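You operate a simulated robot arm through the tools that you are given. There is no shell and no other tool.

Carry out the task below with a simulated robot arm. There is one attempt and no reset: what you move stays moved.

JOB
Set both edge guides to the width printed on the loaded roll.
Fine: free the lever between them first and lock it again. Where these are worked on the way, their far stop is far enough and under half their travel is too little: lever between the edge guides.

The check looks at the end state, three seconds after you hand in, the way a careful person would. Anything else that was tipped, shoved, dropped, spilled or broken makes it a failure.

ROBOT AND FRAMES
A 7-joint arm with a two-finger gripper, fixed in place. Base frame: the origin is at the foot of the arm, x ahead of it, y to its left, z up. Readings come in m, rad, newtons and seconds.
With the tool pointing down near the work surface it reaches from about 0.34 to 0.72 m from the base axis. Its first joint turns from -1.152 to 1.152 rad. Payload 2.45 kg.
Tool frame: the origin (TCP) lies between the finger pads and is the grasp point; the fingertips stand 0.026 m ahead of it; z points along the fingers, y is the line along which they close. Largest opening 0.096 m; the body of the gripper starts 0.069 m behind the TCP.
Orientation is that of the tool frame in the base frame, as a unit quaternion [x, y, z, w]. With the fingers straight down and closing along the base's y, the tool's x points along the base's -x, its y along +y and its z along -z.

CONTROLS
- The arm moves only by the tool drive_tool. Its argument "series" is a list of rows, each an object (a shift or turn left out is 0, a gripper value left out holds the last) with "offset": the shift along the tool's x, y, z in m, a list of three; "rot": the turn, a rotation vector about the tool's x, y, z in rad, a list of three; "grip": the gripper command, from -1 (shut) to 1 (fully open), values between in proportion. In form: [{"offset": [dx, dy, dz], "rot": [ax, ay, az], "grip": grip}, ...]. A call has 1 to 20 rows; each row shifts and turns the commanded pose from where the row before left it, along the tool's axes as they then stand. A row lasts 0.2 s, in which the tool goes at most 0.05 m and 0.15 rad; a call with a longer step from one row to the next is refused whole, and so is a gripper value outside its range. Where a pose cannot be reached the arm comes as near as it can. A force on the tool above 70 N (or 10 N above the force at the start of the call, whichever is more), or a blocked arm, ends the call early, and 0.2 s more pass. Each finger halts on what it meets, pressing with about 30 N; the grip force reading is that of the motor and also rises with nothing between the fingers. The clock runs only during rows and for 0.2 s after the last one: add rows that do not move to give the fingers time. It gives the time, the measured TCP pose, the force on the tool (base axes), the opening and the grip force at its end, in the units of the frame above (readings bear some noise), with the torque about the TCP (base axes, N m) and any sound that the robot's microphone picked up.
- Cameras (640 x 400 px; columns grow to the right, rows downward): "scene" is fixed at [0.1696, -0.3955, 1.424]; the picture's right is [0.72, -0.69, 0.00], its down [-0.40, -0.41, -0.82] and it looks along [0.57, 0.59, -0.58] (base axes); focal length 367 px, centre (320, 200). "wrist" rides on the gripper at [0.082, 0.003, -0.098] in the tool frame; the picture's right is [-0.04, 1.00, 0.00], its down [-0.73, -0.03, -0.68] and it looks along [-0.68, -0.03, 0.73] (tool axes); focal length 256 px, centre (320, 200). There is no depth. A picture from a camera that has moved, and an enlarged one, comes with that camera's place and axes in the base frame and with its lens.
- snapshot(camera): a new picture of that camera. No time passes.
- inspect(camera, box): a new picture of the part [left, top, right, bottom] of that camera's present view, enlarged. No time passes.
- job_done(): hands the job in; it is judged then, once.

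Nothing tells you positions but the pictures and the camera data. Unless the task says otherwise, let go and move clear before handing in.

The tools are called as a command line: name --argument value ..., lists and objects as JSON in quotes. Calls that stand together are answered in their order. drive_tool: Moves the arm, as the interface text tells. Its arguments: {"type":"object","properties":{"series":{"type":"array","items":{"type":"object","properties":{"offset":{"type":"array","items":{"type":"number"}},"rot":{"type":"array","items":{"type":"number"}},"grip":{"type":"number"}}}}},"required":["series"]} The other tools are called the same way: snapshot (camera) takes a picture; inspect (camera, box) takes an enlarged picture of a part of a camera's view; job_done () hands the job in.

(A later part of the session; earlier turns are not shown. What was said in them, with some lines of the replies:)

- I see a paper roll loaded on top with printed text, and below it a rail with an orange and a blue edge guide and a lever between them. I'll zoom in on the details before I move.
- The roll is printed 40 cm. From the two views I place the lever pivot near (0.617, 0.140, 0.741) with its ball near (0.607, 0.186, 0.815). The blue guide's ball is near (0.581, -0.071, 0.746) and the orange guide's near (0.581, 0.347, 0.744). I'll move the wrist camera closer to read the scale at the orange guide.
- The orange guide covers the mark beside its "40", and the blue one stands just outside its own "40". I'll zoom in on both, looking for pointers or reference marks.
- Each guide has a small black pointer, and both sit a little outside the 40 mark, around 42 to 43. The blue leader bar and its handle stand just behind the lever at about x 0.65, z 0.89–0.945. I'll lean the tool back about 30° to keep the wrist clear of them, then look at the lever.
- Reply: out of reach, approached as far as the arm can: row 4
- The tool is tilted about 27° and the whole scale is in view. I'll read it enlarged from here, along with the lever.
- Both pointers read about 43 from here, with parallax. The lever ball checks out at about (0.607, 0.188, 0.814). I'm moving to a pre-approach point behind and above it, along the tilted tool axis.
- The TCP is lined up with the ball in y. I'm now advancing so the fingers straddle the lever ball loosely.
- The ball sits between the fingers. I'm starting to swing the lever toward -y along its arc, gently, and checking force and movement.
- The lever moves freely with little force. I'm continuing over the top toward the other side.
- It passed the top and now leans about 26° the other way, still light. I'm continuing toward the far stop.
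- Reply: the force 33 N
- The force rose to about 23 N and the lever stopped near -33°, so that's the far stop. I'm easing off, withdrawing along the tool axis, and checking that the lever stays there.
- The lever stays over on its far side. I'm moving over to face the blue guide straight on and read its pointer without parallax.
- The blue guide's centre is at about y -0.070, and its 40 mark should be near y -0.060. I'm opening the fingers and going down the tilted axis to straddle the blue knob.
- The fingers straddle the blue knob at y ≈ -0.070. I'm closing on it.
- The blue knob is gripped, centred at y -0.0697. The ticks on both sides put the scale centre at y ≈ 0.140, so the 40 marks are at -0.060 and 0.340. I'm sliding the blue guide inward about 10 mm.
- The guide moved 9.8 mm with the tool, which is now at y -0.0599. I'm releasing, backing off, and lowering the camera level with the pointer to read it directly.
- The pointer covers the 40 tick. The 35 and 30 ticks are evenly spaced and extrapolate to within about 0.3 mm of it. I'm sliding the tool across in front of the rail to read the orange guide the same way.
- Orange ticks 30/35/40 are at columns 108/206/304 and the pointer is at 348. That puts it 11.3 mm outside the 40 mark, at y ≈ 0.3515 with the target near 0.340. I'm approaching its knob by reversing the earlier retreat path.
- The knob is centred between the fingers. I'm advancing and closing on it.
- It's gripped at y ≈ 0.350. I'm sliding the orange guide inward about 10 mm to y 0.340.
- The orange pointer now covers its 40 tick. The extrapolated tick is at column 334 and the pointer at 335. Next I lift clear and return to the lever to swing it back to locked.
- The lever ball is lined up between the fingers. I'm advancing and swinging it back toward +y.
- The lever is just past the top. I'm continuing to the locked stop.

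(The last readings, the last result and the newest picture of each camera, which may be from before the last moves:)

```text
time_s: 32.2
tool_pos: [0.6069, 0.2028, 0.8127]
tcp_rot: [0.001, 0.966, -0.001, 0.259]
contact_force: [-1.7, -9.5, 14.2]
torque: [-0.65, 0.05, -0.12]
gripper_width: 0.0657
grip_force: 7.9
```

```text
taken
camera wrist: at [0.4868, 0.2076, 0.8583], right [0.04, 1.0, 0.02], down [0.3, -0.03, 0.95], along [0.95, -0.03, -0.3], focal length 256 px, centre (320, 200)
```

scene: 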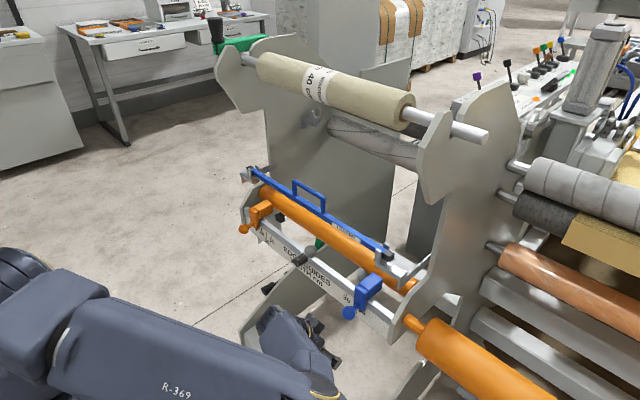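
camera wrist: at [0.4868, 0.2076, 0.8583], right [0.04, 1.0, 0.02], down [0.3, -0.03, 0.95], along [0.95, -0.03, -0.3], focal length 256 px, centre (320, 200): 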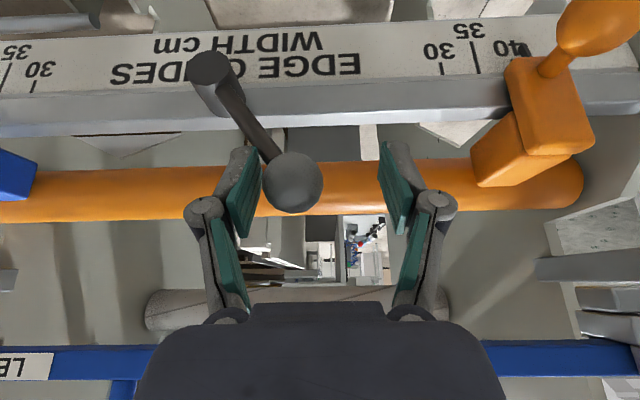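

It's against the stop, with the force rising. I'm giving one more small push to be sure it's seated, then easing off and retreating.

drive_tool --series '[{"offset": [0.002, 0.005, 0.0035]}, {}]'

drive_tool --series '[{"offset": [-0.003, -0.012, -0.005]}, {"offset": [0, -0.008, -0.004]}, {"offset": [0, 0, -0.03]}, {"offset": [0, 0, -0.04]}, {"offset": [0, 0, -0.04]}, {}]'

snapshot --camera "wrist"

```text
time_s: 32.8
tool_pos: [0.6067, 0.2074, 0.8082]
tcp_rot: [0.002, 0.966, -0.004, 0.259]
contact_force: [-1.5, -17.4, 22.5]
torque: [-1.15, -0.04, -0.01]
gripper_width: 0.0741
grip_force: 14.1
```

```text
time_s: 34.2
tool_pos: [0.5484, 0.1896, 0.9135]
tcp_rot: [0.0, 0.966, 0.0, 0.258]
contact_force: [-0.3, 0.7, -0.6]
torque: [0.01, 0.0, -0.02]
gripper_width: 0.0551
grip_force: 0.0
```

```text
taken
camera wrist: at [0.429, 0.193, 0.9604], right [0.04, 1.0, 0.02], down [0.3, -0.03, 0.95], along [0.95, -0.03, -0.3], focal length 256 px, centre (320, 200)
```

wrist: 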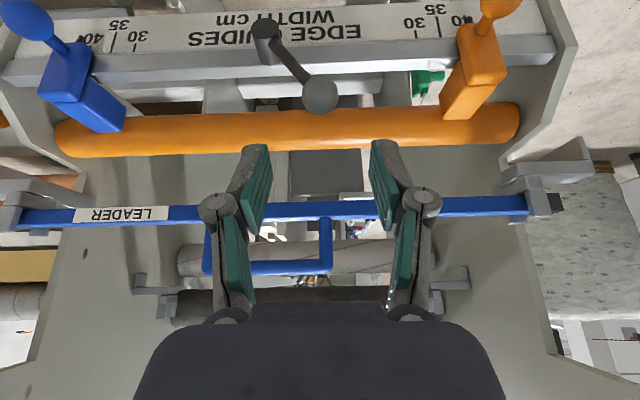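

The lever is back in its original locked position. I'm backing well clear and doing a final check of both guides and the surroundings.

drive_tool --series '[{"offset": [0.034, 0, -0.02]}, {"offset": [0.034, 0, -0.02]}, {"offset": [0.034, -0.012, -0.02]}, {}]'

snapshot --camera "wrist"

inspect --camera "wrist" --box '[80, 50, 560, 200]'

snapshot --camera "scene"

inspect --camera "scene" --box '[230, 190, 400, 330]'

```text
time_s: 35.2
tool_pos: [0.4308, 0.1778, 0.9157]
tcp_rot: [0.001, 0.966, -0.001, 0.257]
contact_force: [-0.2, -0.2, -0.1]
torque: [0.02, -0.02, 0.02]
gripper_width: 0.0552
grip_force: 0.0
```

```text
taken
camera wrist: at [0.3108, 0.1821, 0.9608], right [0.04, 1.0, 0.02], down [0.3, -0.03, 0.95], along [0.95, -0.03, -0.3], focal length 256 px, centre (320, 200)
```

wrist: 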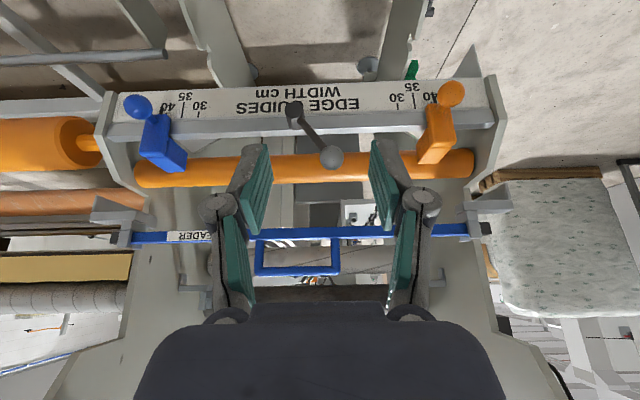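

```text
1.33 times, centred on (320, 125) of wrist
camera zoom: at [0.3108, 0.1821, 0.9608], right [0.04, 1.0, 0.02], down [0.3, -0.03, 0.95], along [0.95, -0.03, -0.3], focal length 341 px, centre (320, 300)
```

zoom: 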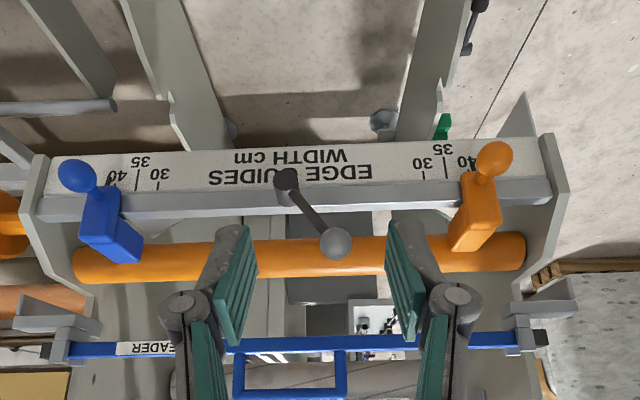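

```text
taken
```

scene: 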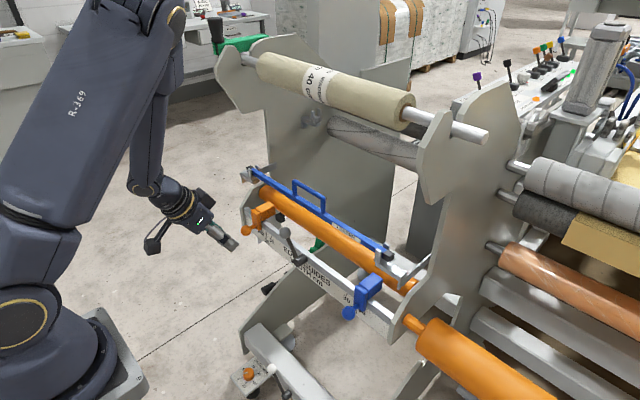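

```text
2.86 times, centred on (315, 260) of scene
camera zoom: at [0.1696, -0.3955, 1.424], right [0.72, -0.69, 0.0], down [-0.4, -0.41, -0.82], along [0.57, 0.59, -0.58], focal length 1048 px, centre (334, 29)
```

zoom: 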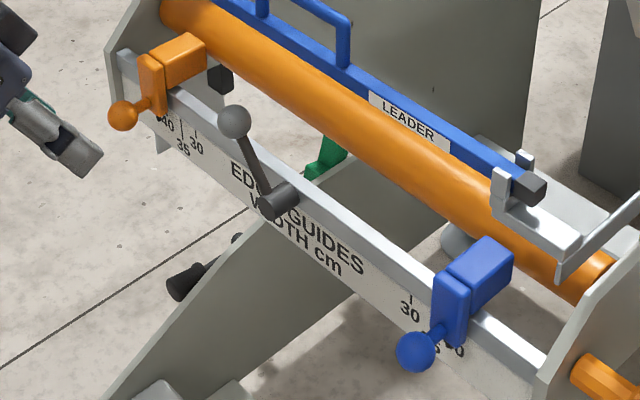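

Both guides sit on their 40 marks to match the "40 cm" on the roll. The lever ball is at exactly its starting pixel, so it's locked again, and nothing else has moved. The arm is clear, so I'm handing in.

job_done

```text
The job is handed in.
```

Both edge guides are now set to 40 cm, the width printed on the loaded roll, and the lever between them is locked again.

- **Lever:** I swung it to its far stop to free the guides, then pushed it back until it met the stop on the locked side. It now sits where it started.
- **Blue guide:** I slid it about 10 mm inward. Viewed straight on, its pointer covered the 40 mark.
- **Orange guide:** I slid it about 10 mm inward. Its pointer also covered the 40 mark.

I read both pointers close up before relocking the lever. Afterwards I only checked them from further back, and neither guide seemed to have shifted. Nothing else in the final pictures appears to have been moved, and the arm was clear before I handed in.
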